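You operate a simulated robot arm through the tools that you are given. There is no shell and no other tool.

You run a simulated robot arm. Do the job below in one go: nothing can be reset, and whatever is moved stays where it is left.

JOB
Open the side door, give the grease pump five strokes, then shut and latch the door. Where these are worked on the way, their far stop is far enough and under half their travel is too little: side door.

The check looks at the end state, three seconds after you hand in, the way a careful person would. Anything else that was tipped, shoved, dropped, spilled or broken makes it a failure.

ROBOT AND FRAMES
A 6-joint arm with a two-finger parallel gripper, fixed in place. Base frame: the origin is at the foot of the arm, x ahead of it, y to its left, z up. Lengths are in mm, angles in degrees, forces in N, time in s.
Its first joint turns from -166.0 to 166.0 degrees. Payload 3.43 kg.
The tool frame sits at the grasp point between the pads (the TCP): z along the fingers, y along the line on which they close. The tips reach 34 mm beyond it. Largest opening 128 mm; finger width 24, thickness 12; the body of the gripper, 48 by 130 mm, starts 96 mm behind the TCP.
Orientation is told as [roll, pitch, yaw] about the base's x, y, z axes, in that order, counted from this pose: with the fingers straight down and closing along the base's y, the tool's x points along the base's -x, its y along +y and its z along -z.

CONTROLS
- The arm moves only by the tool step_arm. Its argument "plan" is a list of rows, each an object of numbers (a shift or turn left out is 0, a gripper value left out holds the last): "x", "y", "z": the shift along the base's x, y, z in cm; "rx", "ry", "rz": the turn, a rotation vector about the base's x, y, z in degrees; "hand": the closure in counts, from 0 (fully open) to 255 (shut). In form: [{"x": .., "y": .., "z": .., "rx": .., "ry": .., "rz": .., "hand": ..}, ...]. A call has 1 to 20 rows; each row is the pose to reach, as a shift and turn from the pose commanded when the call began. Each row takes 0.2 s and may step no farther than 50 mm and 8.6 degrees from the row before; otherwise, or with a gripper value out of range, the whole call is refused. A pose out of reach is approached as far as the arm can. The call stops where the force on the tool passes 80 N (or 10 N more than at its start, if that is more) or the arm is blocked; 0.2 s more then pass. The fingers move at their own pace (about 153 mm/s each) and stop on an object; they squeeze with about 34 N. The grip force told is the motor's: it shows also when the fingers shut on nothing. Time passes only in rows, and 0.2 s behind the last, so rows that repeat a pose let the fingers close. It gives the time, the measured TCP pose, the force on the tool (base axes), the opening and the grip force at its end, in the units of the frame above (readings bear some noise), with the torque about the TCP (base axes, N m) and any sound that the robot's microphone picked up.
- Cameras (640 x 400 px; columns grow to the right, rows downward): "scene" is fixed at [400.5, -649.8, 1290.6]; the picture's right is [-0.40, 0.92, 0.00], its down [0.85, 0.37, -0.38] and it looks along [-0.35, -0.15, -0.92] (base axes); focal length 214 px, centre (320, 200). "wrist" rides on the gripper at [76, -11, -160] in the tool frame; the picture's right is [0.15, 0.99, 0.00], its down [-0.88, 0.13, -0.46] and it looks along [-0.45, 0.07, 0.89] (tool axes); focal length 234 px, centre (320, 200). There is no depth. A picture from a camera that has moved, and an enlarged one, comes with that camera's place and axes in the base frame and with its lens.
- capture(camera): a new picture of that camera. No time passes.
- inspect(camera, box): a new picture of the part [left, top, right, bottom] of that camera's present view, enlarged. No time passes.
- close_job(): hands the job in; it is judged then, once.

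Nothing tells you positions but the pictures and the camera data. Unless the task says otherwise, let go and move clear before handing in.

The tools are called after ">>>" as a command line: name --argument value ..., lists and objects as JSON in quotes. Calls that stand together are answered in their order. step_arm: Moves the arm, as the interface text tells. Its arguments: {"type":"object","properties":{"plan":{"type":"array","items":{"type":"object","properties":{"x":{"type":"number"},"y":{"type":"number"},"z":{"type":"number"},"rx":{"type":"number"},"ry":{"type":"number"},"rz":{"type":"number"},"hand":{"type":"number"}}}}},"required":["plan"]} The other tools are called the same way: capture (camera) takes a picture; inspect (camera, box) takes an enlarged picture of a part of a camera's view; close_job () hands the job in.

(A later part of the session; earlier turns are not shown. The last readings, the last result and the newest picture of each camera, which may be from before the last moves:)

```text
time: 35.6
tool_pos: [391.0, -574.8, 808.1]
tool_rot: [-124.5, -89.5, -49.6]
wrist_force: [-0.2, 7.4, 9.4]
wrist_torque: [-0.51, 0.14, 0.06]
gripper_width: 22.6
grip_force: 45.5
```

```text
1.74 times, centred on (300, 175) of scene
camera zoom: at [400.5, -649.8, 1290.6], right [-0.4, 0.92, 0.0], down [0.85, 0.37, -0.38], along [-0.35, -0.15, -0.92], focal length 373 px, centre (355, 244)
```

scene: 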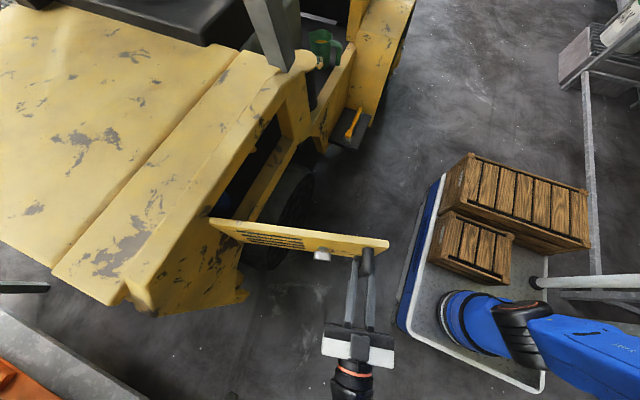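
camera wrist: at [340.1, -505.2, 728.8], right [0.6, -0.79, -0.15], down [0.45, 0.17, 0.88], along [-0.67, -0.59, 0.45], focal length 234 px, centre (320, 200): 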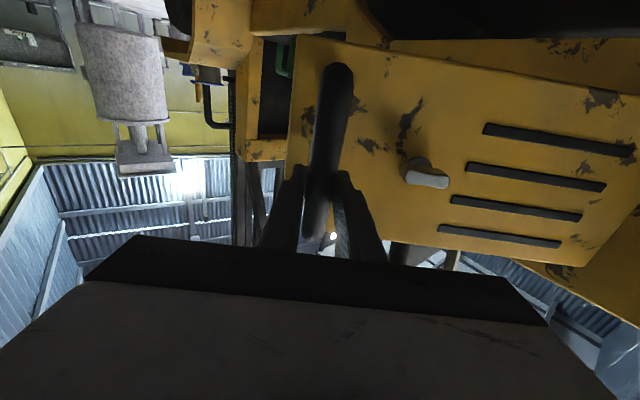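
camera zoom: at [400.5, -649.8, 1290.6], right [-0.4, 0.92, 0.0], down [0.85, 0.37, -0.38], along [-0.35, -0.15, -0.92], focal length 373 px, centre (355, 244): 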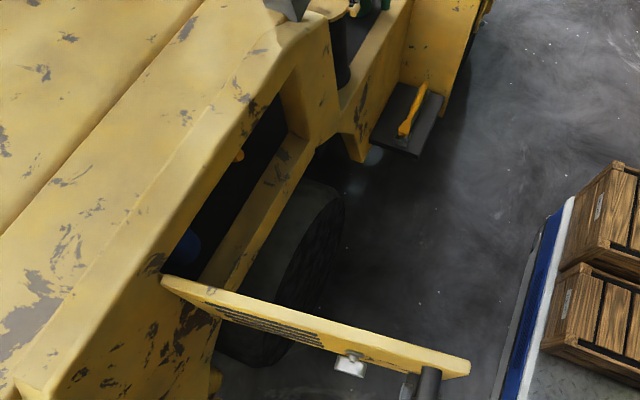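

The door is about 84° open with low force. I'll release the handle and back the gripper away.

>>> step_arm --plan '[{"hand": 130}, {"hand": 130}, {"x": 3, "y": 0.3}, {"x": 6, "y": 0.6}, {"x": 9, "y": 1.5}, {"x": 11, "y": 5}, {"x": 11, "y": 9}, {"x": 11, "y": 13}]'

>>> capture --camera "scene"

>>> capture --camera "wrist"

```text
time: 37.5
tool_pos: [468.2, -459.0, 766.1]
tool_rot: [-24.7, -89.1, -148.6]
wrist_force: [-0.1, 0.2, -0.3]
wrist_torque: [0.06, -0.01, -0.02]
gripper_width: 62.7
grip_force: 0.1
out of reach, approached as far as the arm can: row 5, 6, 7, 8
```

```text
taken
```

scene: 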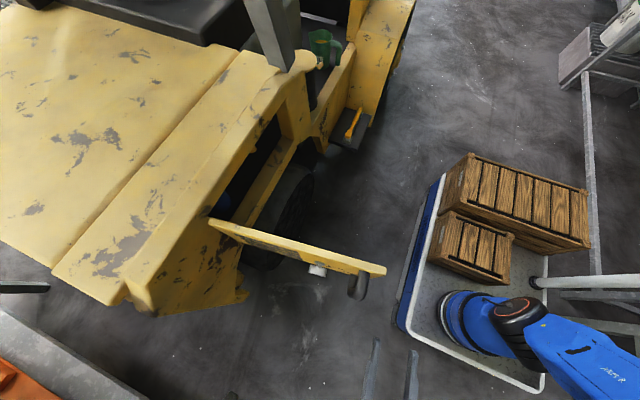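

```text
taken
camera wrist: at [628.4, -428.9, 691.8], right [0.12, -0.98, -0.15], down [0.46, -0.08, 0.89], along [-0.88, -0.18, 0.44], focal length 234 px, centre (320, 200)
```

wrist: 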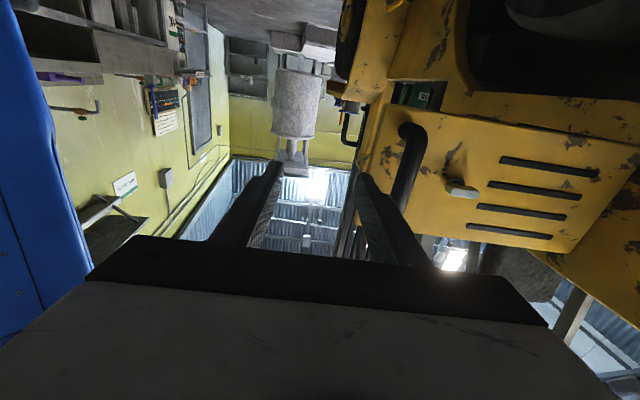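

The gripper is clear of the handle, and the door stays open. I'll swing the tool round past the door's free edge to face the compartment, in two stages.

>>> step_arm --plan '[{"x": -2.8, "y": 1.4, "z": 0.9, "rz": 8.3}, {"x": -6.3, "y": 1.9, "z": 2.4, "rz": 16.3}, {"x": -9.8, "y": 1.9, "z": 3.9, "rz": 24.3}, {"x": -13.3, "y": 1.9, "z": 4.9, "rz": 32.3}, {"x": -16.8, "y": 1.9, "z": 5.9, "rz": 40.3}]'

>>> capture --camera "scene"

>>> capture --camera "wrist"

```text
time: 38.6
tool_pos: [325.7, -461.5, 850.6]
tool_rot: [-102.7, -89.5, -31.0]
wrist_force: [-0.8, 0.4, -0.7]
wrist_torque: [0.01, 0.0, -0.03]
gripper_width: 62.7
grip_force: 0.0
out of reach, approached as far as the arm can: row 5
```

```text
taken
```

scene: 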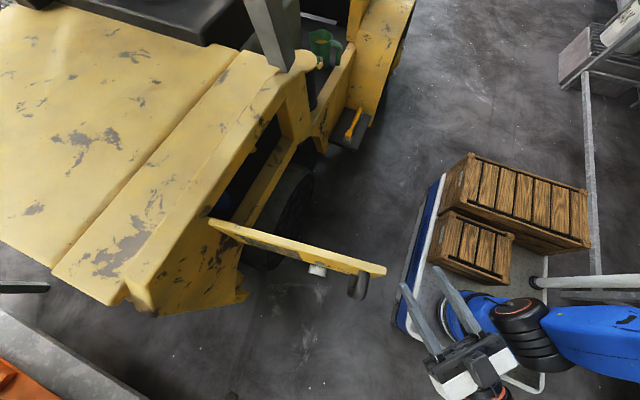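

```text
taken
camera wrist: at [427.6, -337.5, 773.3], right [0.72, -0.68, -0.15], down [0.41, 0.24, 0.88], along [-0.56, -0.69, 0.45], focal length 234 px, centre (320, 200)
```

wrist: 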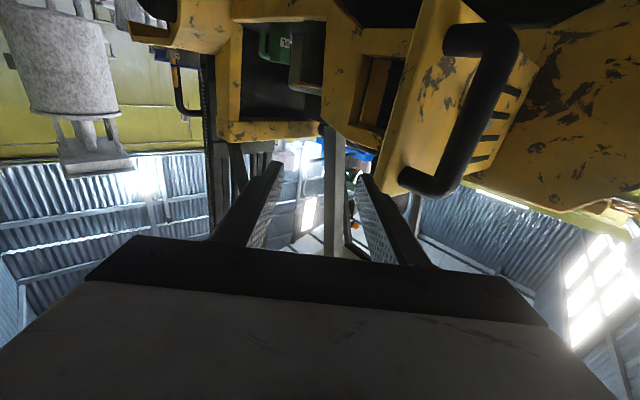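

Reach is limited near the base here, so I'll swing round a little further out, keeping clear of the door's free edge.

>>> step_arm --plan '[{"x": -1.8, "y": -0.8, "rz": 3}, {"x": -3.8, "y": -2.2, "rz": 7}, {"x": -7.0, "y": -4.8, "rz": 14}, {"x": -10.0, "y": -7.5, "rz": 21}, {"x": -12.5, "y": -10.5, "rz": 29}, {"x": -14.5, "y": -13.5, "rz": 36}, {"x": -15.5, "y": -16.5, "rz": 43.7}]'

>>> capture --camera "scene"

>>> capture --camera "wrist"

```text
time: 39.6
tool_pos: [261.8, -550.9, 882.3]
tool_rot: [-33.4, -89.2, -81.3]
wrist_force: [-19.8, 99.8, -8.0]
wrist_torque: [0.47, 0.35, 3.21]
gripper_width: 28.5
grip_force: 0.0
out of reach, approached as far as the arm can: row 1, 2, 3, 4
stopped in row 4: the force on the tool passed its limit at 103 N (the readings are from after the stop); the commanded pose is now the measured one
```

```text
taken
```

scene: 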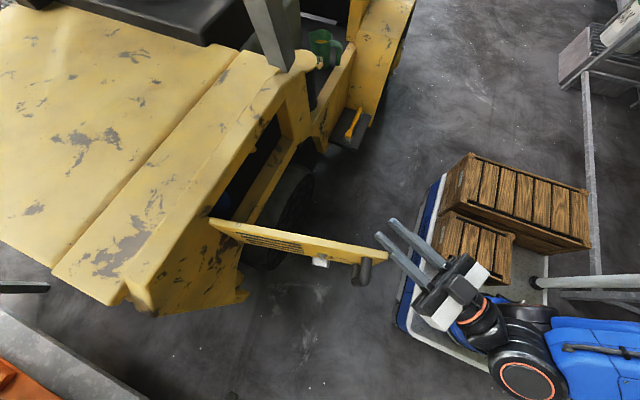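

```text
taken
camera wrist: at [319.7, -399.8, 808.4], right [0.9, -0.41, -0.15], down [0.31, 0.35, 0.88], along [-0.31, -0.84, 0.44], focal length 234 px, centre (320, 200)
```

wrist: 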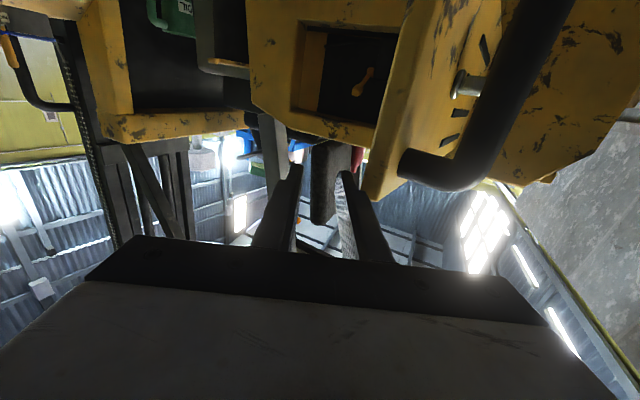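

A finger bumped the door's free edge because the arm drifted off its path near a reach limit. I'll ease off the contact and rise straight up above the door's top so I can pass over it.

>>> step_arm --plan '[{"x": -0.2, "y": 0.7}, {"x": -0.4, "y": 1.4}, {"x": -0.4, "y": 1.6, "z": 1.0}]'

>>> inspect --camera "scene" --box '[180, 60, 520, 320]'

```text
time: 40.0
tool_pos: [259.8, -551.6, 882.3]
tool_rot: [-30.3, -89.1, -84.7]
wrist_force: [-22.8, 105.1, 8.2]
wrist_torque: [0.5, -0.08, 3.17]
gripper_width: 25.5
grip_force: 0.1
out of reach, approached as far as the arm can: row 1, 2
stopped in row 2: the force on the tool passed its limit at 114 N (the readings are from after the stop); the commanded pose is now the measured one
```

```text
1.54 times, centred on (350, 190) of scene
camera zoom: at [400.5, -649.8, 1290.6], right [-0.4, 0.92, 0.0], down [0.85, 0.37, -0.38], along [-0.35, -0.15, -0.92], focal length 330 px, centre (274, 215)
```

zoom: 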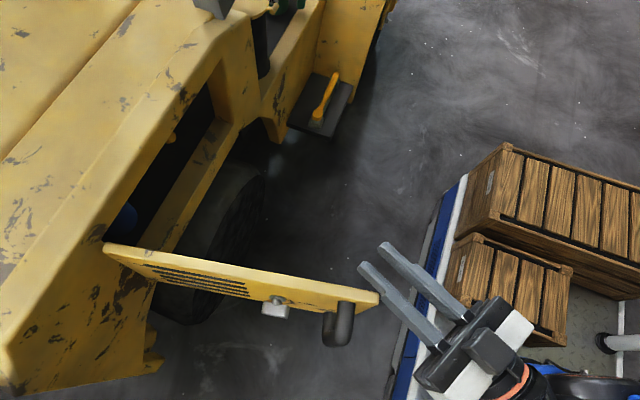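

The finger overlaps the door's top edge by only about 10 mm, so I'll go up and slightly away to release the contact.

>>> step_arm --plan '[{"x": -0.3, "z": 0.8}, {"x": -0.8, "z": 1.8}, {"x": -1.2, "z": 3.5}, {"x": -1.2, "z": 6.0}]'

>>> inspect --camera "scene" --box '[180, 60, 520, 320]'

```text
time: 40.5
tool_pos: [256.8, -550.8, 885.3]
tool_rot: [-31.7, -88.3, -83.3]
wrist_force: [-17.4, 80.0, 6.9]
wrist_torque: [0.47, -0.17, 2.73]
gripper_width: 35.0
grip_force: 0.1
stopped in row 2: the force on the tool passed its limit at 120 N (the readings are from after the stop); the commanded pose is now the measured one
```

```text
1.54 times, centred on (350, 190) of scene
camera zoom: at [400.5, -649.8, 1290.6], right [-0.4, 0.92, 0.0], down [0.85, 0.37, -0.38], along [-0.35, -0.15, -0.92], focal length 330 px, centre (274, 215)
```

zoom: 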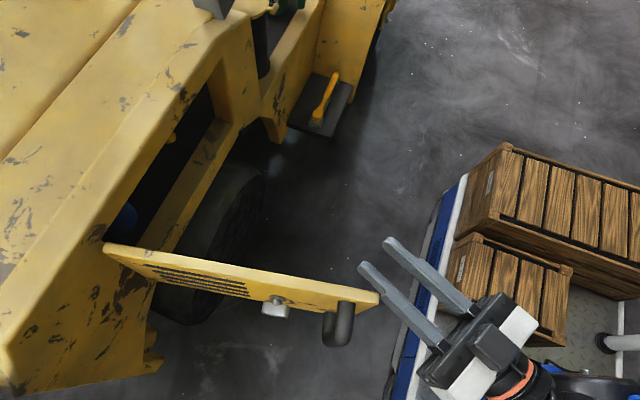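

Closing the fingers will pull the touching finger away from the door edge, so I'll do that and then rise.

>>> step_arm --plan '[{"hand": 255}, {"hand": 255}, {"x": -0.3, "z": 0.8, "hand": 255}, {"x": -0.6, "z": 2.0, "hand": 255}]'

>>> inspect --camera "scene" --box '[180, 60, 520, 320]'

```text
time: 41.5
tool_pos: [253.1, -553.0, 901.7]
tool_rot: [-31.5, -88.0, -83.3]
wrist_force: [-0.1, -0.5, 0.2]
wrist_torque: [-0.02, 0.01, -0.01]
gripper_width: 0.0
grip_force: 33.4
```

```text
1.54 times, centred on (350, 190) of scene
camera zoom: at [400.5, -649.8, 1290.6], right [-0.4, 0.92, 0.0], down [0.85, 0.37, -0.38], along [-0.35, -0.15, -0.92], focal length 330 px, centre (274, 215)
```

zoom: 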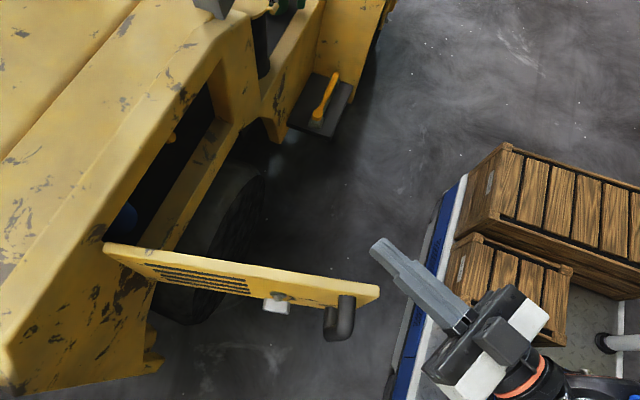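

Contact is released and the door still stands open. Now I'll move across to face the compartment.

>>> step_arm --plan '[{"x": -2.5, "y": -0.8, "rz": 4}, {"x": -5.0, "y": -2.0, "rz": 10}, {"x": -7.5, "y": -4.0, "rz": 17}, {"x": -9.5, "y": -6.5, "rz": 24.8}]'

>>> capture --camera "wrist"

>>> capture --camera "scene"

```text
time: 42.5
tool_pos: [156.2, -617.7, 904.2]
tool_rot: [-26.9, -88.2, -63.3]
wrist_force: [0.7, 0.1, 0.2]
wrist_torque: [-0.01, 0.01, -0.02]
gripper_width: 0.0
grip_force: 33.3
```

```text
taken
camera wrist: at [145.1, -456.2, 832.2], right [0.99, 0.0, -0.16], down [0.14, 0.43, 0.89], along [0.07, -0.9, 0.43], focal length 234 px, centre (320, 200)
```

wrist: 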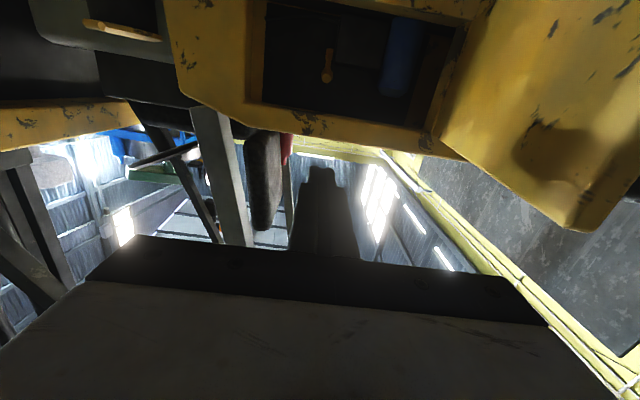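

```text
taken
```

scene: 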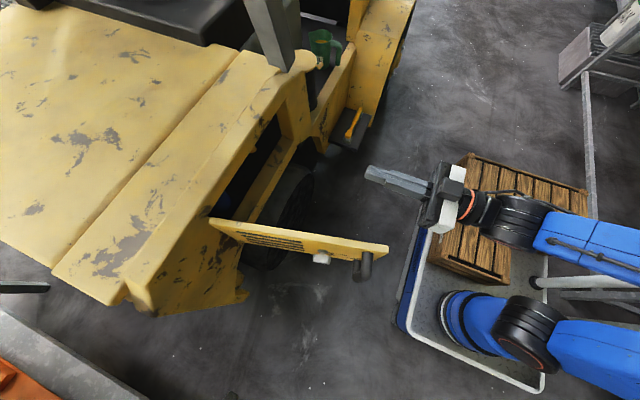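

Now I'll lower the tool so the compartment interior is centred in view.

>>> step_arm --plan '[{"z": -3, "rx": 0.9}, {"z": -6, "rx": 1.8}, {"z": -9, "rx": 1.8}, {"z": -11, "rx": 1.8}]'

>>> capture --camera "wrist"

>>> inspect --camera "wrist" --box '[230, 20, 480, 180]'

```text
time: 43.5
tool_pos: [151.1, -631.0, 801.6]
tool_rot: [-16.4, -86.3, -73.3]
wrist_force: [-0.1, 0.5, 0.4]
wrist_torque: [0.01, 0.05, 0.0]
gripper_width: 0.0
grip_force: 33.0
out of reach, approached as far as the arm can: row 3, 4
```

```text
taken
camera wrist: at [139.8, -467.7, 735.9], right [0.99, 0.01, -0.16], down [0.15, 0.4, 0.9], along [0.08, -0.92, 0.39], focal length 234 px, centre (320, 200)
```

wrist: 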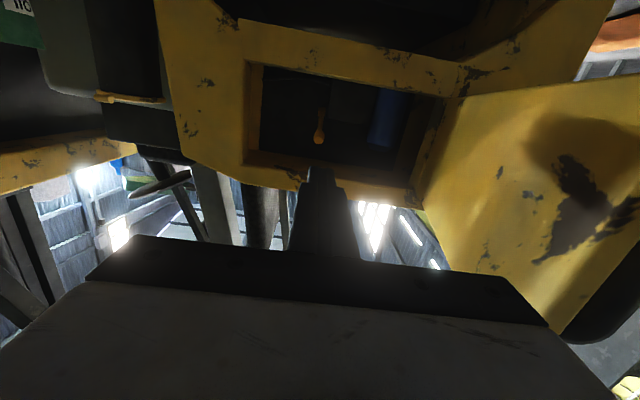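

```text
2.50 times, centred on (355, 100) of wrist
camera zoom: at [139.8, -467.7, 735.9], right [0.99, 0.01, -0.16], down [0.15, 0.4, 0.9], along [0.08, -0.92, 0.39], focal length 585 px, centre (232, 450)
```

zoom: 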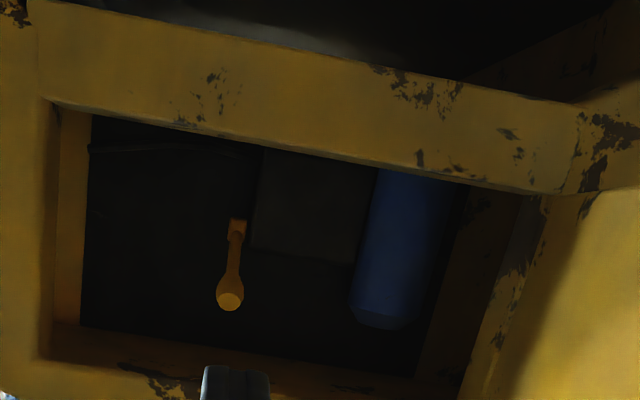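

Inside I see a yellow lever with a round end, a dark box, and a blue cylinder. I'll roll the tool 180° so the camera is on top for a clearer, upright view.

>>> step_arm --plan '[{"y": -2, "z": 1}, {"y": -4, "z": 2, "ry": 8}, {"y": -4, "z": 3, "ry": 16}, {"y": -4, "z": 3, "ry": 24}, {"y": -4, "z": 3, "ry": 32}, {"y": -4, "z": 3, "ry": 40}, {"y": -4, "z": 3, "ry": 48}, {"y": -4, "z": 3, "ry": 56}, {"y": -4, "z": 3, "ry": 64}, {"y": -4, "z": 3, "ry": 72}, {"y": -4, "z": 3, "ry": 80}, {"y": -4, "z": 3, "ry": 88}, {"y": -4, "z": 3, "ry": 96}, {"y": -4, "z": 3, "ry": 104}, {"y": -4, "z": 3, "ry": 112}, {"y": -4, "z": 3, "ry": 120}, {"y": -4, "z": 3, "ry": 128}, {"y": -4, "z": 3, "ry": 136}, {"y": -4, "z": 3, "ry": 144}, {"y": -4, "z": 3, "ry": 152}]'

>>> capture --camera "wrist"

```text
time: 47.7
tool_pos: [151.6, -672.6, 833.0]
tool_rot: [-96.7, 63.0, -7.7]
wrist_force: [-0.3, 1.0, 0.2]
wrist_torque: [0.02, 0.02, 0.0]
gripper_width: 0.0
grip_force: 33.1
```

```text
taken
camera wrist: at [132.9, -508.1, 896.3], right [-0.95, 0.01, -0.32], down [0.29, 0.4, -0.87], along [0.12, -0.92, -0.38], focal length 234 px, centre (320, 200)
```

wrist: 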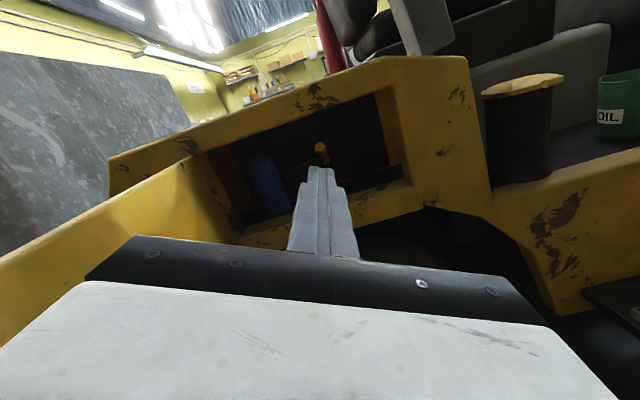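

Almost there; I'll finish the roll, straighten the tilt, and take a closer look.

>>> step_arm --plan '[{"ry": 7, "rx": 0.8, "rz": 0.4}, {"ry": 14, "rx": 1.6, "rz": 0.8}, {"ry": 21, "rx": 2.4, "rz": 1.3, "z": -1}, {"ry": 25, "rx": 3, "rz": 1.7, "z": -2}]'

>>> capture --camera "wrist"

>>> inspect --camera "wrist" --box '[180, 60, 420, 240]'

>>> inspect --camera "scene" --box '[180, 80, 320, 240]'

```text
time: 48.7
tool_pos: [152.4, -672.8, 811.7]
tool_rot: [-93.4, 88.1, -2.5]
wrist_force: [-0.2, 0.2, 0.0]
wrist_torque: [0.0, 0.0, 0.01]
gripper_width: 0.0
grip_force: 33.1
```

```text
taken
camera wrist: at [159.2, -512.2, 887.9], right [-0.99, -0.01, 0.11], down [-0.11, 0.45, -0.89], along [-0.04, -0.89, -0.45], focal length 234 px, centre (320, 200)
```

wrist: 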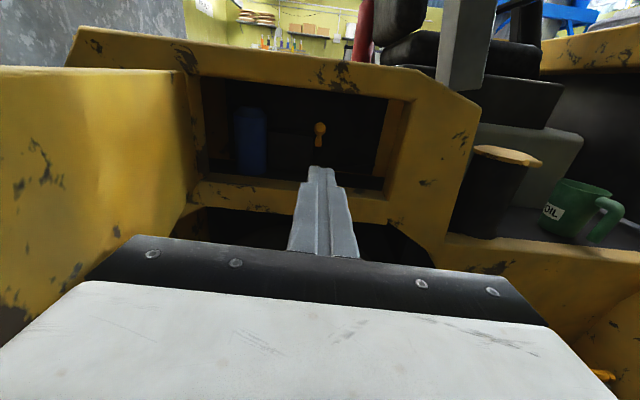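

```text
2.22 times, centred on (300, 150) of wrist
camera zoom: at [159.2, -512.2, 887.9], right [-0.99, -0.01, 0.11], down [-0.11, 0.45, -0.89], along [-0.04, -0.89, -0.45], focal length 520 px, centre (364, 311)
```

zoom: 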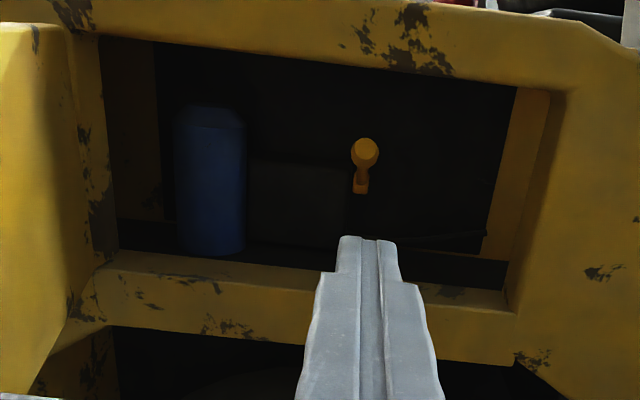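

```text
2.50 times, centred on (250, 160) of scene
camera zoom: at [400.5, -649.8, 1290.6], right [-0.4, 0.92, 0.0], down [0.85, 0.37, -0.38], along [-0.35, -0.15, -0.92], focal length 536 px, centre (495, 300)
```

zoom: 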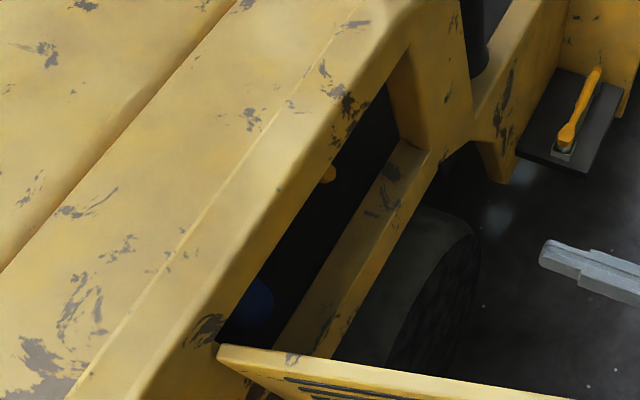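

The pump lever inside the compartment has its rounded end at about (156,-950,813) and its pivot near (155,-1030,757). I'll open the fingers part-way and move closer for a better look.

>>> step_arm --plan '[{"y": -3, "x": 0.2, "hand": 120}, {"y": -6, "x": 0.4, "hand": 120}, {"y": -9, "x": 0.4, "hand": 120}, {"y": -12, "x": 0.4, "hand": 120}, {"y": -14, "x": 0.4, "hand": 120}]'

>>> capture --camera "wrist"

>>> inspect --camera "wrist" --box '[240, 80, 400, 200]'

```text
time: 49.9
tool_pos: [156.7, -810.6, 812.7]
tool_rot: [-94.6, 88.1, -3.8]
wrist_force: [0.0, 0.0, 0.0]
wrist_torque: [0.01, -0.02, 0.02]
gripper_width: 67.9
grip_force: 0.0
```

```text
taken
camera wrist: at [163.3, -651.1, 887.9], right [-0.99, -0.01, 0.11], down [-0.11, 0.45, -0.89], along [-0.04, -0.89, -0.45], focal length 234 px, centre (320, 200)
```

wrist: 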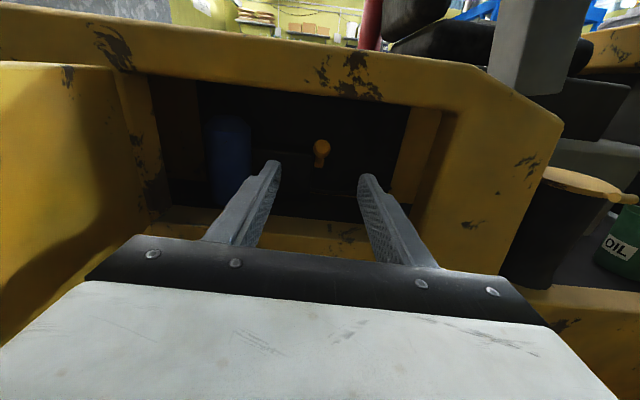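

```text
3.33 times, centred on (320, 140) of wrist
camera zoom: at [163.3, -651.1, 887.9], right [-0.99, -0.01, 0.11], down [-0.11, 0.45, -0.89], along [-0.04, -0.89, -0.45], focal length 781 px, centre (320, 400)
```

zoom: 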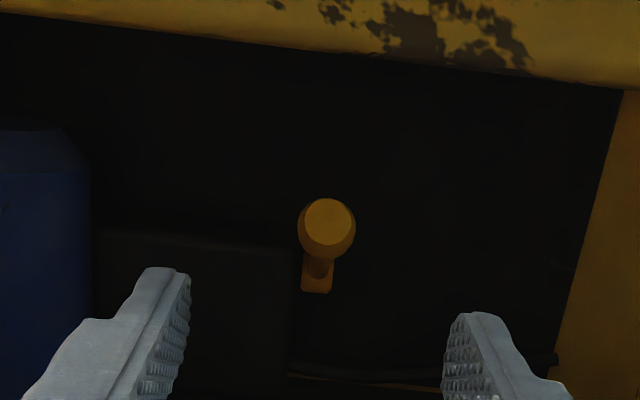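

The knob end is about 23 mm across, and the dark box lies well behind it (y≈-1050). I'll advance the open fingers around the lever's end.

>>> step_arm --plan '[{"y": -4, "x": -0.1}, {"y": -8, "x": -0.1}, {"y": -11, "x": -0.1}]'

>>> capture --camera "wrist"

>>> inspect --camera "wrist" --box '[240, 80, 400, 200]'

```text
time: 50.7
tool_pos: [155.3, -922.7, 811.7]
tool_rot: [-93.9, 87.9, -3.0]
wrist_force: [-0.4, -0.4, 0.1]
wrist_torque: [0.02, 0.0, 0.02]
gripper_width: 67.7
grip_force: 0.1
```

```text
taken
camera wrist: at [162.7, -761.3, 887.6], right [-0.99, -0.01, 0.11], down [-0.11, 0.45, -0.89], along [-0.04, -0.89, -0.45], focal length 234 px, centre (320, 200)
```

wrist: 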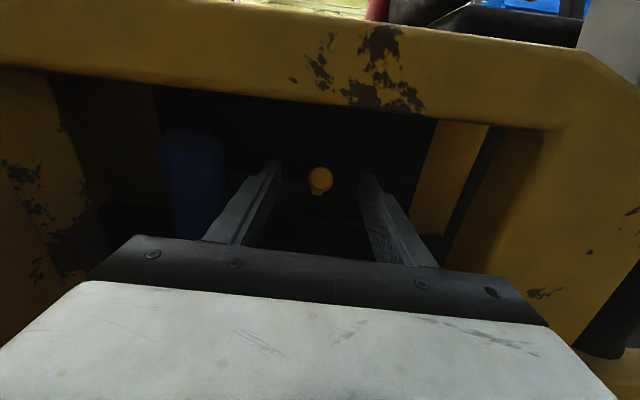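

```text
3.33 times, centred on (320, 140) of wrist
camera zoom: at [162.7, -761.3, 887.6], right [-0.99, -0.01, 0.11], down [-0.11, 0.45, -0.89], along [-0.04, -0.89, -0.45], focal length 781 px, centre (320, 400)
```

zoom: 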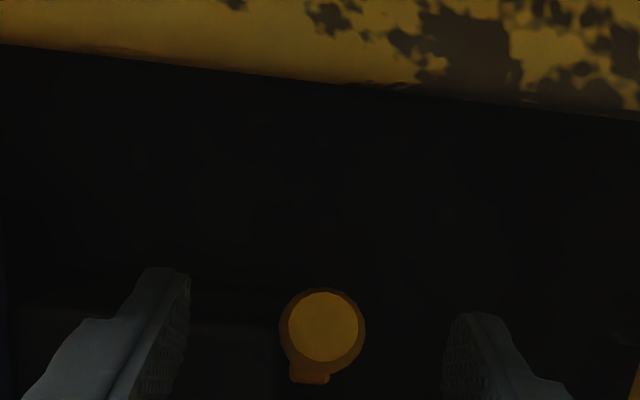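

The knob is at about (155.7,-958,810), centred between the fingers. I'll move in 33 mm more and close on it.

>>> step_arm --plan '[{"y": -2}, {"y": -3.4}, {"y": -3.4, "hand": 255}, {"y": -3.4, "hand": 255}, {"y": -3.4, "hand": 255}]'

>>> inspect --camera "wrist" --box '[240, 110, 400, 230]'

```text
time: 51.9
tool_pos: [155.2, -955.7, 813.5]
tool_rot: [-94.2, 88.0, -3.4]
wrist_force: [1.2, 0.1, 1.2]
wrist_torque: [-0.05, 0.01, -0.02]
gripper_width: 21.9
grip_force: 44.8
```

```text
3.33 times, centred on (320, 170) of wrist
camera zoom: at [162.3, -795.3, 887.5], right [-0.99, -0.01, 0.11], down [-0.11, 0.45, -0.89], along [-0.04, -0.89, -0.45], focal length 781 px, centre (320, 300)
```

zoom: 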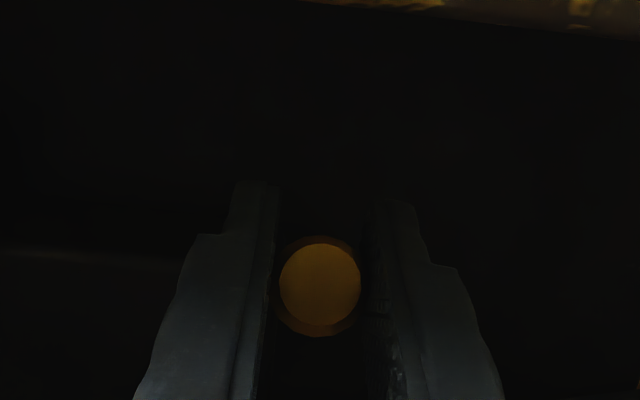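

The knob is gripped (21.9 mm). I'll test how the lever moves with a small downward-outward push.

>>> step_arm --plan '[{"y": 0.14, "z": -0.25}, {"y": 0.28, "z": -0.5}, {"y": 0.42, "z": -0.75}, {"y": 0.55, "z": -1.0}]'

>>> inspect --camera "wrist" --box '[240, 110, 400, 230]'

```text
time: 52.9
tool_pos: [155.5, -949.6, 802.1]
tool_rot: [-95.7, 88.1, -4.9]
wrist_force: [2.6, -12.1, 10.5]
wrist_torque: [-1.33, -0.03, -0.02]
gripper_width: 22.0
grip_force: 45.0
```

```text
3.33 times, centred on (320, 170) of wrist
camera zoom: at [162.3, -790.2, 878.1], right [-0.99, -0.01, 0.11], down [-0.11, 0.45, -0.89], along [-0.04, -0.89, -0.45], focal length 781 px, centre (320, 300)
```

zoom: 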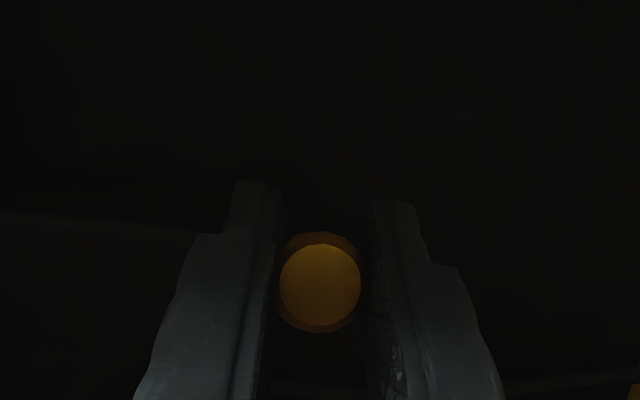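

The lever follows downward with little force. I'll continue along its arc.

>>> step_arm --plan '[{"y": 0.15, "z": -0.5}, {"y": 0.33, "z": -1.0}, {"y": 0.48, "z": -1.5}, {"y": 0.6, "z": -2.0}]'

>>> inspect --camera "wrist" --box '[240, 110, 400, 230]'

```text
time: 53.9
tool_pos: [155.3, -943.6, 782.6]
tool_rot: [-95.1, 87.9, -4.3]
wrist_force: [6.1, -3.8, 12.3]
wrist_torque: [-1.31, 0.0, 0.0]
gripper_width: 21.9
grip_force: 45.2
```

```text
3.33 times, centred on (320, 170) of wrist
camera zoom: at [162.4, -784.1, 858.1], right [-0.99, -0.01, 0.11], down [-0.11, 0.45, -0.89], along [-0.04, -0.89, -0.45], focal length 781 px, centre (320, 300)
```

zoom: 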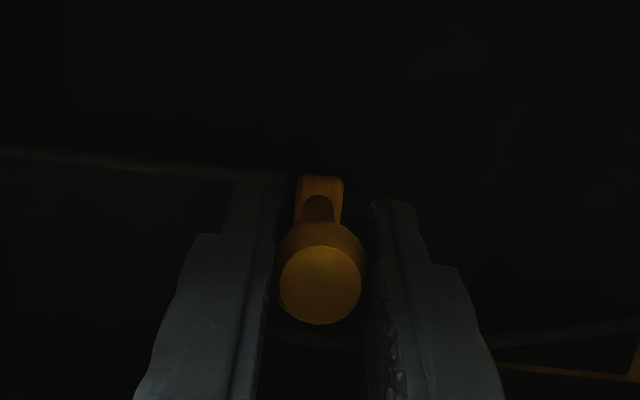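

Still free. Continuing down another 2 cm.

>>> step_arm --plan '[{"y": 0.12, "z": -0.5}, {"y": 0.22, "z": -1.0}, {"y": 0.3, "z": -1.5}, {"y": 0.36, "z": -2.0}]'

>>> inspect --camera "wrist" --box '[200, 80, 440, 260]'

```text
time: 54.9
tool_pos: [155.4, -939.9, 761.9]
tool_rot: [-95.3, 88.1, -4.5]
wrist_force: [6.0, -14.3, 11.7]
wrist_torque: [-1.24, -0.02, -0.02]
gripper_width: 21.9
grip_force: 44.7
```

```text
2.22 times, centred on (320, 170) of wrist
camera zoom: at [162.4, -780.8, 837.7], right [-0.99, -0.01, 0.11], down [-0.11, 0.45, -0.89], along [-0.04, -0.89, -0.45], focal length 520 px, centre (320, 267)
```

zoom: 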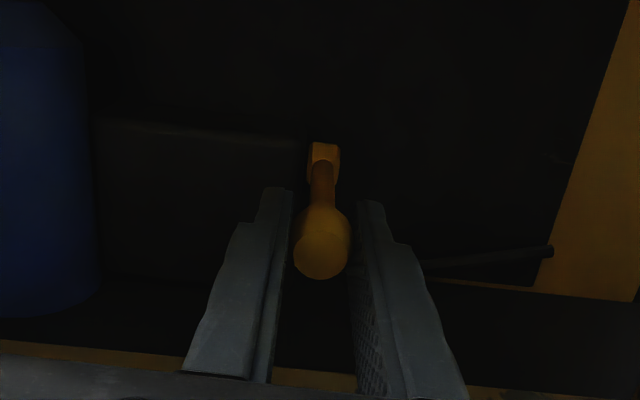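

The lever now looks about level; the sill top is at about z≈703, so there's room. I'll continue down carefully to find the lower stop.

>>> step_arm --plan '[{"y": -0.05, "z": -0.5}, {"y": -0.08, "z": -1.0}, {"y": -0.14, "z": -1.5}, {"y": -0.22, "z": -2.0}]'

>>> inspect --camera "wrist" --box '[200, 80, 440, 260]'

```text
time: 55.9
tool_pos: [156.0, -943.1, 743.5]
tool_rot: [-95.8, 88.1, -5.0]
wrist_force: [5.7, 2.4, 11.8]
wrist_torque: [-1.3, -0.01, -0.04]
gripper_width: 22.1
grip_force: 44.8
```

```text
2.22 times, centred on (320, 170) of wrist
camera zoom: at [162.5, -782.2, 818.5], right [-0.99, -0.01, 0.11], down [-0.11, 0.45, -0.89], along [-0.04, -0.89, -0.45], focal length 520 px, centre (320, 267)
```

zoom: 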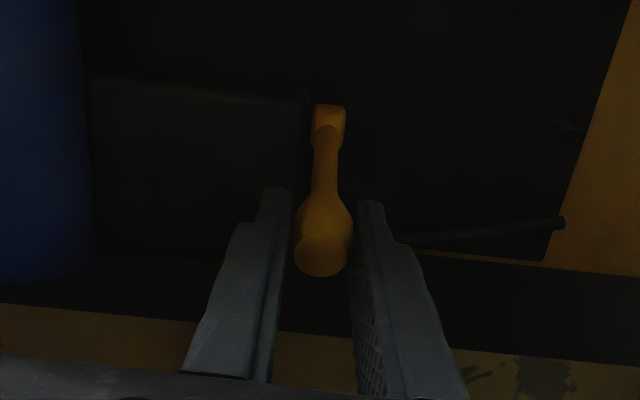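

No stop yet. I'll go a little further, watching the z-force.

>>> step_arm --plan '[{"y": -0.12, "z": -0.5}, {"y": -0.26, "z": -1.0}, {"y": -0.42, "z": -1.5}]'

>>> inspect --camera "wrist" --box '[200, 80, 440, 260]'

```text
time: 56.7
tool_pos: [155.4, -945.6, 731.4]
tool_rot: [-102.0, 87.9, -11.1]
wrist_force: [7.2, 25.0, 28.4]
wrist_torque: [-0.9, 0.02, 0.03]
gripper_width: 22.0
grip_force: 45.5
```

```text
2.22 times, centred on (320, 170) of wrist
camera zoom: at [162.5, -785.3, 805.4], right [-0.99, -0.01, 0.11], down [-0.11, 0.45, -0.89], along [-0.04, -0.89, -0.45], focal length 520 px, centre (320, 267)
```

zoom: 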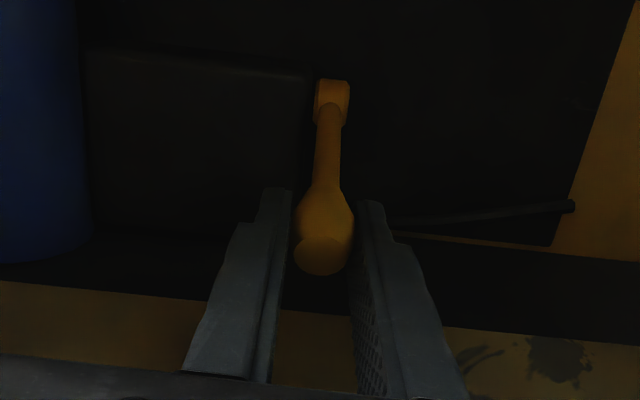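

The resistance rises here; I'll push slightly more to confirm it's the lower stop.

>>> step_arm --plan '[{"y": -0.15, "z": -0.3}, {"y": -0.3, "z": -0.6}]'

```text
time: 57.3
tool_pos: [155.1, -949.1, 725.0]
tool_rot: [-102.5, 88.0, -11.7]
wrist_force: [9.8, 17.9, 40.3]
wrist_torque: [-0.3, 0.04, 0.02]
gripper_width: 21.8
grip_force: 45.1
```

>>> capture --camera "wrist"

>>> inspect --camera "scene" --box '[180, 90, 340, 230]'

```text
taken
camera wrist: at [162.7, -789.0, 799.7], right [-0.99, -0.01, 0.11], down [-0.11, 0.45, -0.89], along [-0.04, -0.89, -0.45], focal length 234 px, centre (320, 200)
```

wrist: 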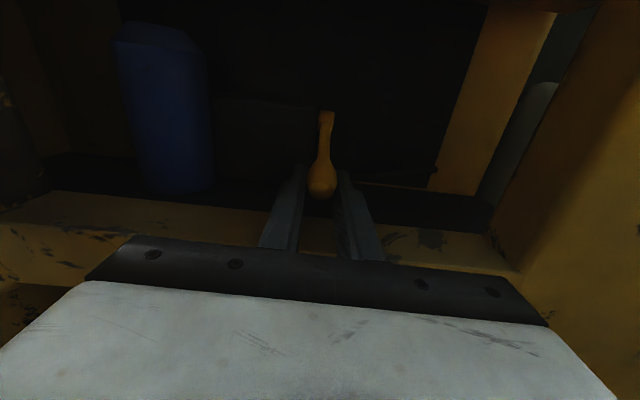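

```text
2.86 times, centred on (260, 160) of scene
camera zoom: at [400.5, -649.8, 1290.6], right [-0.4, 0.92, 0.0], down [0.85, 0.37, -0.38], along [-0.35, -0.15, -0.92], focal length 613 px, centre (491, 314)
```

zoom: 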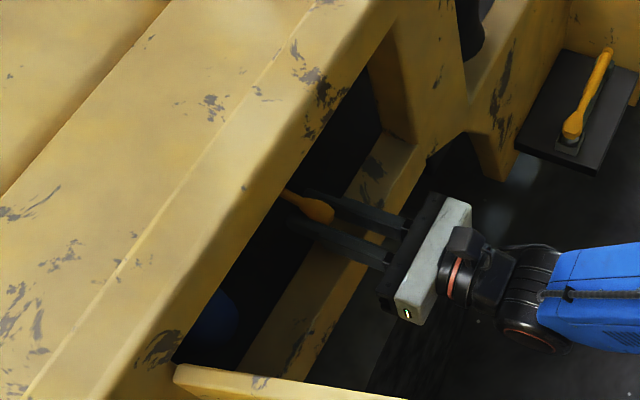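

>>> inspect --camera "wrist" --box '[200, 80, 440, 260]'

>>> inspect --camera "wrist" --box '[280, 95, 360, 215]'

```text
2.22 times, centred on (320, 170) of wrist
camera zoom: at [162.7, -789.0, 799.7], right [-0.99, -0.01, 0.11], down [-0.11, 0.45, -0.89], along [-0.04, -0.89, -0.45], focal length 520 px, centre (320, 267)
```

zoom: 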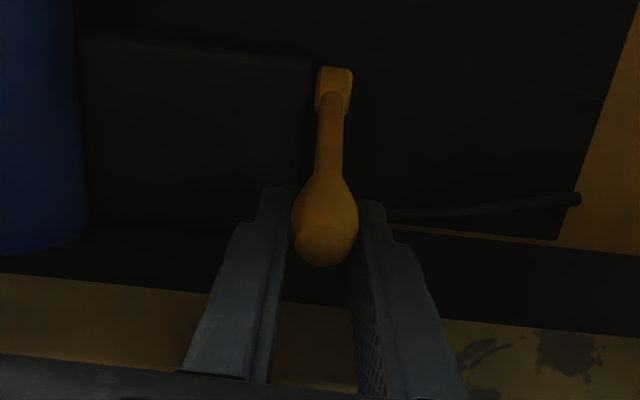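

```text
3.33 times, centred on (320, 155) of wrist
camera zoom: at [162.7, -789.0, 799.7], right [-0.99, -0.01, 0.11], down [-0.11, 0.45, -0.89], along [-0.04, -0.89, -0.45], focal length 781 px, centre (320, 350)
```

zoom: 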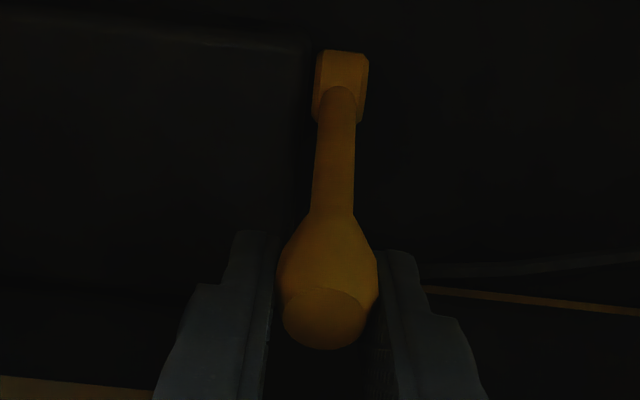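

The lever reaches its lower stop at around z≈728 (about 60° of swing). Fitting the arc gives a pivot at (y=-1026, z=762) with radius ~86.5, so I'll bring it back up along that arc to complete stroke 1.

>>> step_arm --plan '[{"y": 0.58, "z": 1.07}, {"y": 0.81, "z": 1.79}, {"y": 0.97, "z": 2.53}, {"y": 1.07, "z": 3.28}, {"y": 1.1, "z": 4.03}, {"y": 1.07, "z": 4.78}, {"y": 0.97, "z": 5.53}, {"y": 0.81, "z": 6.27}, {"y": 0.58, "z": 6.99}, {"y": 0.29, "z": 7.69}, {"y": -0.06, "z": 8.36}, {"y": -0.38, "z": 8.84}, {"y": -0.55, "z": 9.11}]'

>>> inspect --camera "wrist" --box '[240, 110, 400, 230]'

```text
time: 60.1
tool_pos: [155.9, -955.2, 810.2]
tool_rot: [-86.7, 88.1, 4.1]
wrist_force: [3.9, 31.4, -30.8]
wrist_torque: [0.08, 0.04, 0.04]
gripper_width: 22.3
grip_force: 44.9
```

```text
3.33 times, centred on (320, 170) of wrist
camera zoom: at [162.5, -795.5, 885.8], right [-0.99, -0.01, 0.11], down [-0.11, 0.46, -0.88], along [-0.04, -0.89, -0.45], focal length 781 px, centre (320, 300)
```

zoom: 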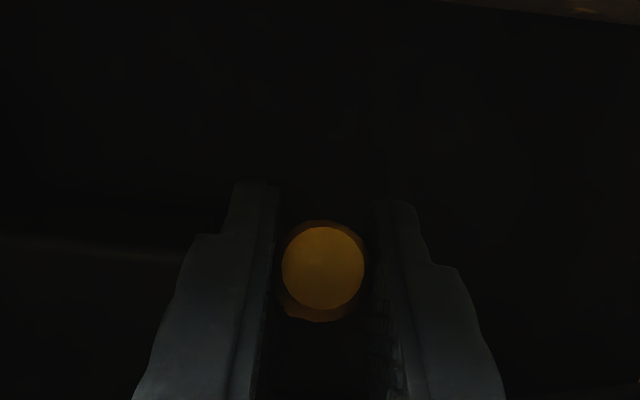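

Top stop reached (about 43 N against it): stroke 1 is done. Now stroke 2, down to the lower stop and back up.

>>> step_arm --plan '[{"y": 0.64, "z": -1.02}, {"y": 1.13, "z": -2.12}, {"y": 1.46, "z": -3.28}, {"y": 1.63, "z": -4.48}, {"y": 1.63, "z": -5.68}, {"y": 1.46, "z": -6.88}, {"y": 1.13, "z": -8.04}, {"y": 0.84, "z": -8.74}, {"y": 0.55, "z": -9.11}, {"y": 0.55, "z": -9.11}]'

>>> inspect --camera "wrist" --box '[200, 80, 440, 260]'

```text
time: 62.3
tool_pos: [154.9, -949.6, 724.7]
tool_rot: [-101.8, 87.9, -10.9]
wrist_force: [13.5, 26.9, 35.7]
wrist_torque: [-0.42, 0.09, 0.01]
gripper_width: 21.9
grip_force: 45.3
```

```text
2.22 times, centred on (320, 170) of wrist
camera zoom: at [162.7, -789.2, 799.1], right [-0.99, -0.01, 0.11], down [-0.11, 0.45, -0.89], along [-0.04, -0.89, -0.45], focal length 520 px, centre (320, 267)
```

zoom: 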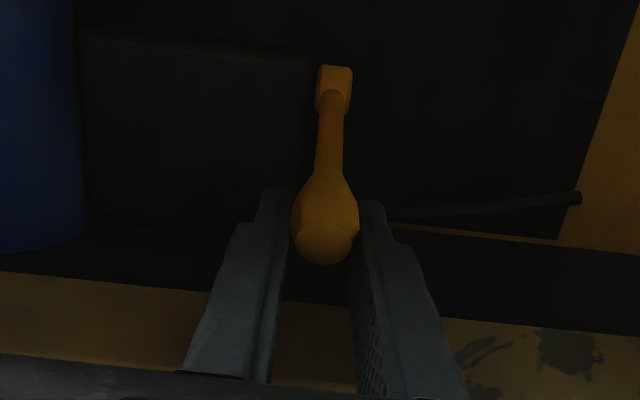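

Stroke 2's down half is done. Now up to the top stop (completing stroke 2), and down again for stroke 3.

>>> step_arm --plan '[{"x": 0.1, "y": 0.58, "z": 1.07}, {"x": 0.1, "y": 0.91, "z": 2.23}, {"x": 0.1, "y": 1.08, "z": 3.43}, {"x": 0.1, "y": 1.08, "z": 4.63}, {"x": 0.1, "y": 0.91, "z": 5.83}, {"x": 0.1, "y": 0.58, "z": 6.99}, {"x": 0.1, "y": 0.09, "z": 8.09}, {"x": 0.1, "y": -0.55, "z": 9.11}, {"x": 0.1, "y": -0.55, "z": 9.11}]'

>>> step_arm --plan '[{"y": 0.64, "z": -1.02}, {"y": 1.13, "z": -2.12}, {"y": 1.46, "z": -3.28}, {"y": 1.63, "z": -4.48}, {"y": 1.63, "z": -5.68}, {"y": 1.46, "z": -6.88}, {"y": 1.13, "z": -8.04}, {"y": 0.84, "z": -8.74}, {"y": 0.55, "z": -9.11}, {"y": 0.55, "z": -9.11}]'

>>> inspect --camera "wrist" --box '[200, 80, 440, 260]'

```text
time: 64.3
tool_pos: [156.1, -955.6, 809.8]
tool_rot: [-87.5, 88.0, 3.2]
wrist_force: [-4.2, 30.2, -31.5]
wrist_torque: [0.06, -0.04, -0.05]
gripper_width: 21.9
grip_force: 45.5
```

```text
time: 66.5
tool_pos: [154.8, -948.1, 724.6]
tool_rot: [-101.4, 88.1, -10.5]
wrist_force: [-10.6, 27.6, 33.9]
wrist_torque: [-0.41, -0.08, -0.04]
gripper_width: 22.0
grip_force: 45.0
```

```text
2.22 times, centred on (320, 170) of wrist
camera zoom: at [162.8, -788.6, 799.6], right [-0.99, -0.01, 0.11], down [-0.11, 0.45, -0.89], along [-0.04, -0.89, -0.45], focal length 520 px, centre (320, 267)
```

zoom: 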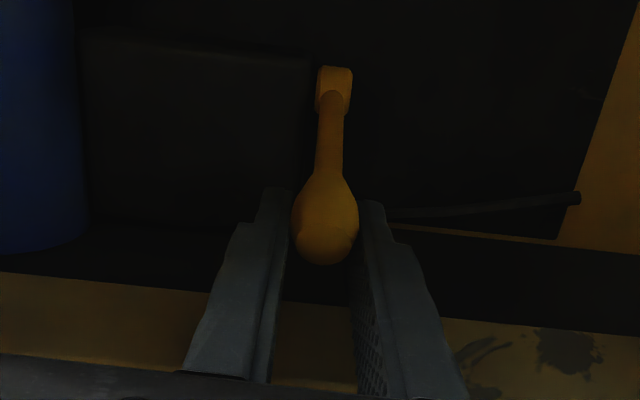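

Two full strokes are done, and the third is at the bottom. I'll go up (finishing stroke 3) and down for stroke 4.

>>> step_arm --plan '[{"x": -0.05, "y": 0.58, "z": 1.07}, {"x": -0.05, "y": 0.91, "z": 2.23}, {"x": -0.05, "y": 1.08, "z": 3.43}, {"x": -0.05, "y": 1.08, "z": 4.63}, {"x": -0.05, "y": 0.91, "z": 5.83}, {"x": -0.05, "y": 0.58, "z": 6.99}, {"x": -0.05, "y": 0.09, "z": 8.09}, {"x": -0.05, "y": -0.55, "z": 9.11}, {"x": -0.05, "y": -0.55, "z": 9.11}]'

>>> step_arm --plan '[{"y": 0.64, "z": -1.02}, {"y": 1.13, "z": -2.12}, {"y": 1.46, "z": -3.28}, {"y": 1.63, "z": -4.48}, {"y": 1.63, "z": -5.68}, {"y": 1.46, "z": -6.88}, {"y": 1.13, "z": -8.04}, {"y": 0.84, "z": -8.74}, {"y": 0.55, "z": -9.11}, {"y": 0.55, "z": -9.11}]'

>>> inspect --camera "wrist" --box '[200, 80, 440, 260]'

```text
time: 68.5
tool_pos: [155.2, -955.9, 811.6]
tool_rot: [-87.4, 87.9, 3.3]
wrist_force: [-11.6, 30.6, -31.4]
wrist_torque: [0.15, -0.06, -0.05]
gripper_width: 22.2
grip_force: 45.1
```

```text
time: 70.7
tool_pos: [155.5, -949.1, 725.5]
tool_rot: [-101.3, 88.0, -10.5]
wrist_force: [4.2, 27.4, 35.0]
wrist_torque: [-0.43, 0.03, -0.03]
gripper_width: 22.2
grip_force: 44.8
```

```text
2.22 times, centred on (320, 170) of wrist
camera zoom: at [162.7, -789.2, 799.2], right [-0.99, -0.01, 0.11], down [-0.11, 0.45, -0.89], along [-0.04, -0.89, -0.45], focal length 520 px, centre (320, 267)
```

zoom: 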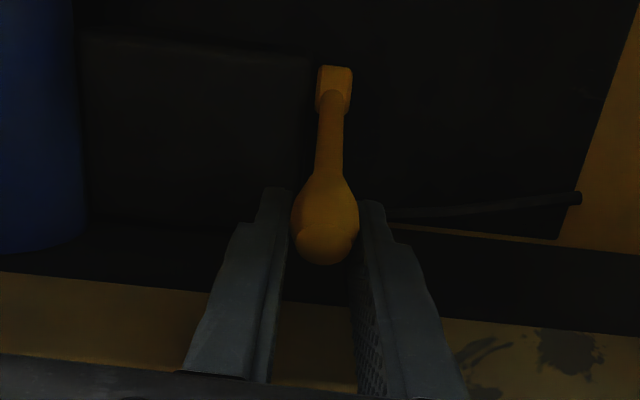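

Three full strokes are done, and the fourth is at the bottom. I'll go up (finishing stroke 4), then down for the fifth.

>>> step_arm --plan '[{"y": 0.58, "z": 1.07}, {"y": 0.91, "z": 2.23}, {"y": 1.08, "z": 3.43}, {"y": 1.08, "z": 4.63}, {"y": 0.91, "z": 5.83}, {"y": 0.58, "z": 6.99}, {"y": 0.09, "z": 8.09}, {"y": -0.55, "z": 9.11}, {"y": -0.55, "z": 9.11}]'

>>> step_arm --plan '[{"y": 0.64, "z": -1.02}, {"y": 1.13, "z": -2.12}, {"y": 1.46, "z": -3.28}, {"y": 1.63, "z": -4.48}, {"y": 1.63, "z": -5.68}, {"y": 1.46, "z": -6.88}, {"y": 1.13, "z": -8.04}, {"y": 0.84, "z": -8.74}, {"y": 0.55, "z": -9.11}, {"y": 0.55, "z": -9.11}]'

>>> inspect --camera "wrist" --box '[200, 80, 440, 260]'

```text
time: 72.7
tool_pos: [155.3, -955.0, 810.9]
tool_rot: [-87.3, 88.1, 3.4]
wrist_force: [-8.9, 30.1, -31.8]
wrist_torque: [0.13, -0.04, -0.03]
gripper_width: 22.1
grip_force: 45.0
```

```text
time: 74.9
tool_pos: [155.3, -948.3, 725.2]
tool_rot: [-101.5, 88.1, -10.6]
wrist_force: [0.7, 26.9, 34.8]
wrist_torque: [-0.4, 0.01, -0.03]
gripper_width: 21.9
grip_force: 44.8
```

```text
2.22 times, centred on (320, 170) of wrist
camera zoom: at [162.7, -789.1, 799.3], right [-0.99, -0.01, 0.11], down [-0.11, 0.45, -0.89], along [-0.04, -0.89, -0.45], focal length 520 px, centre (320, 267)
```

zoom: 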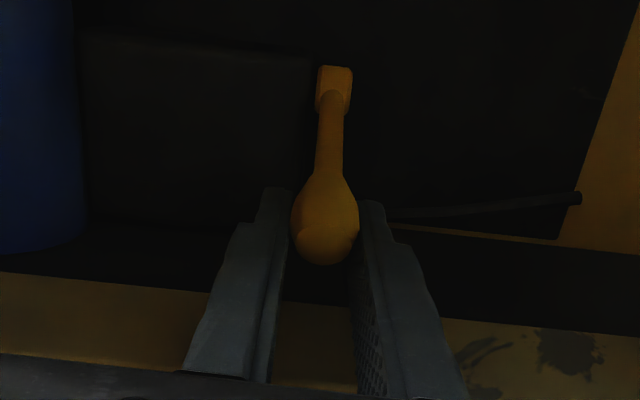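

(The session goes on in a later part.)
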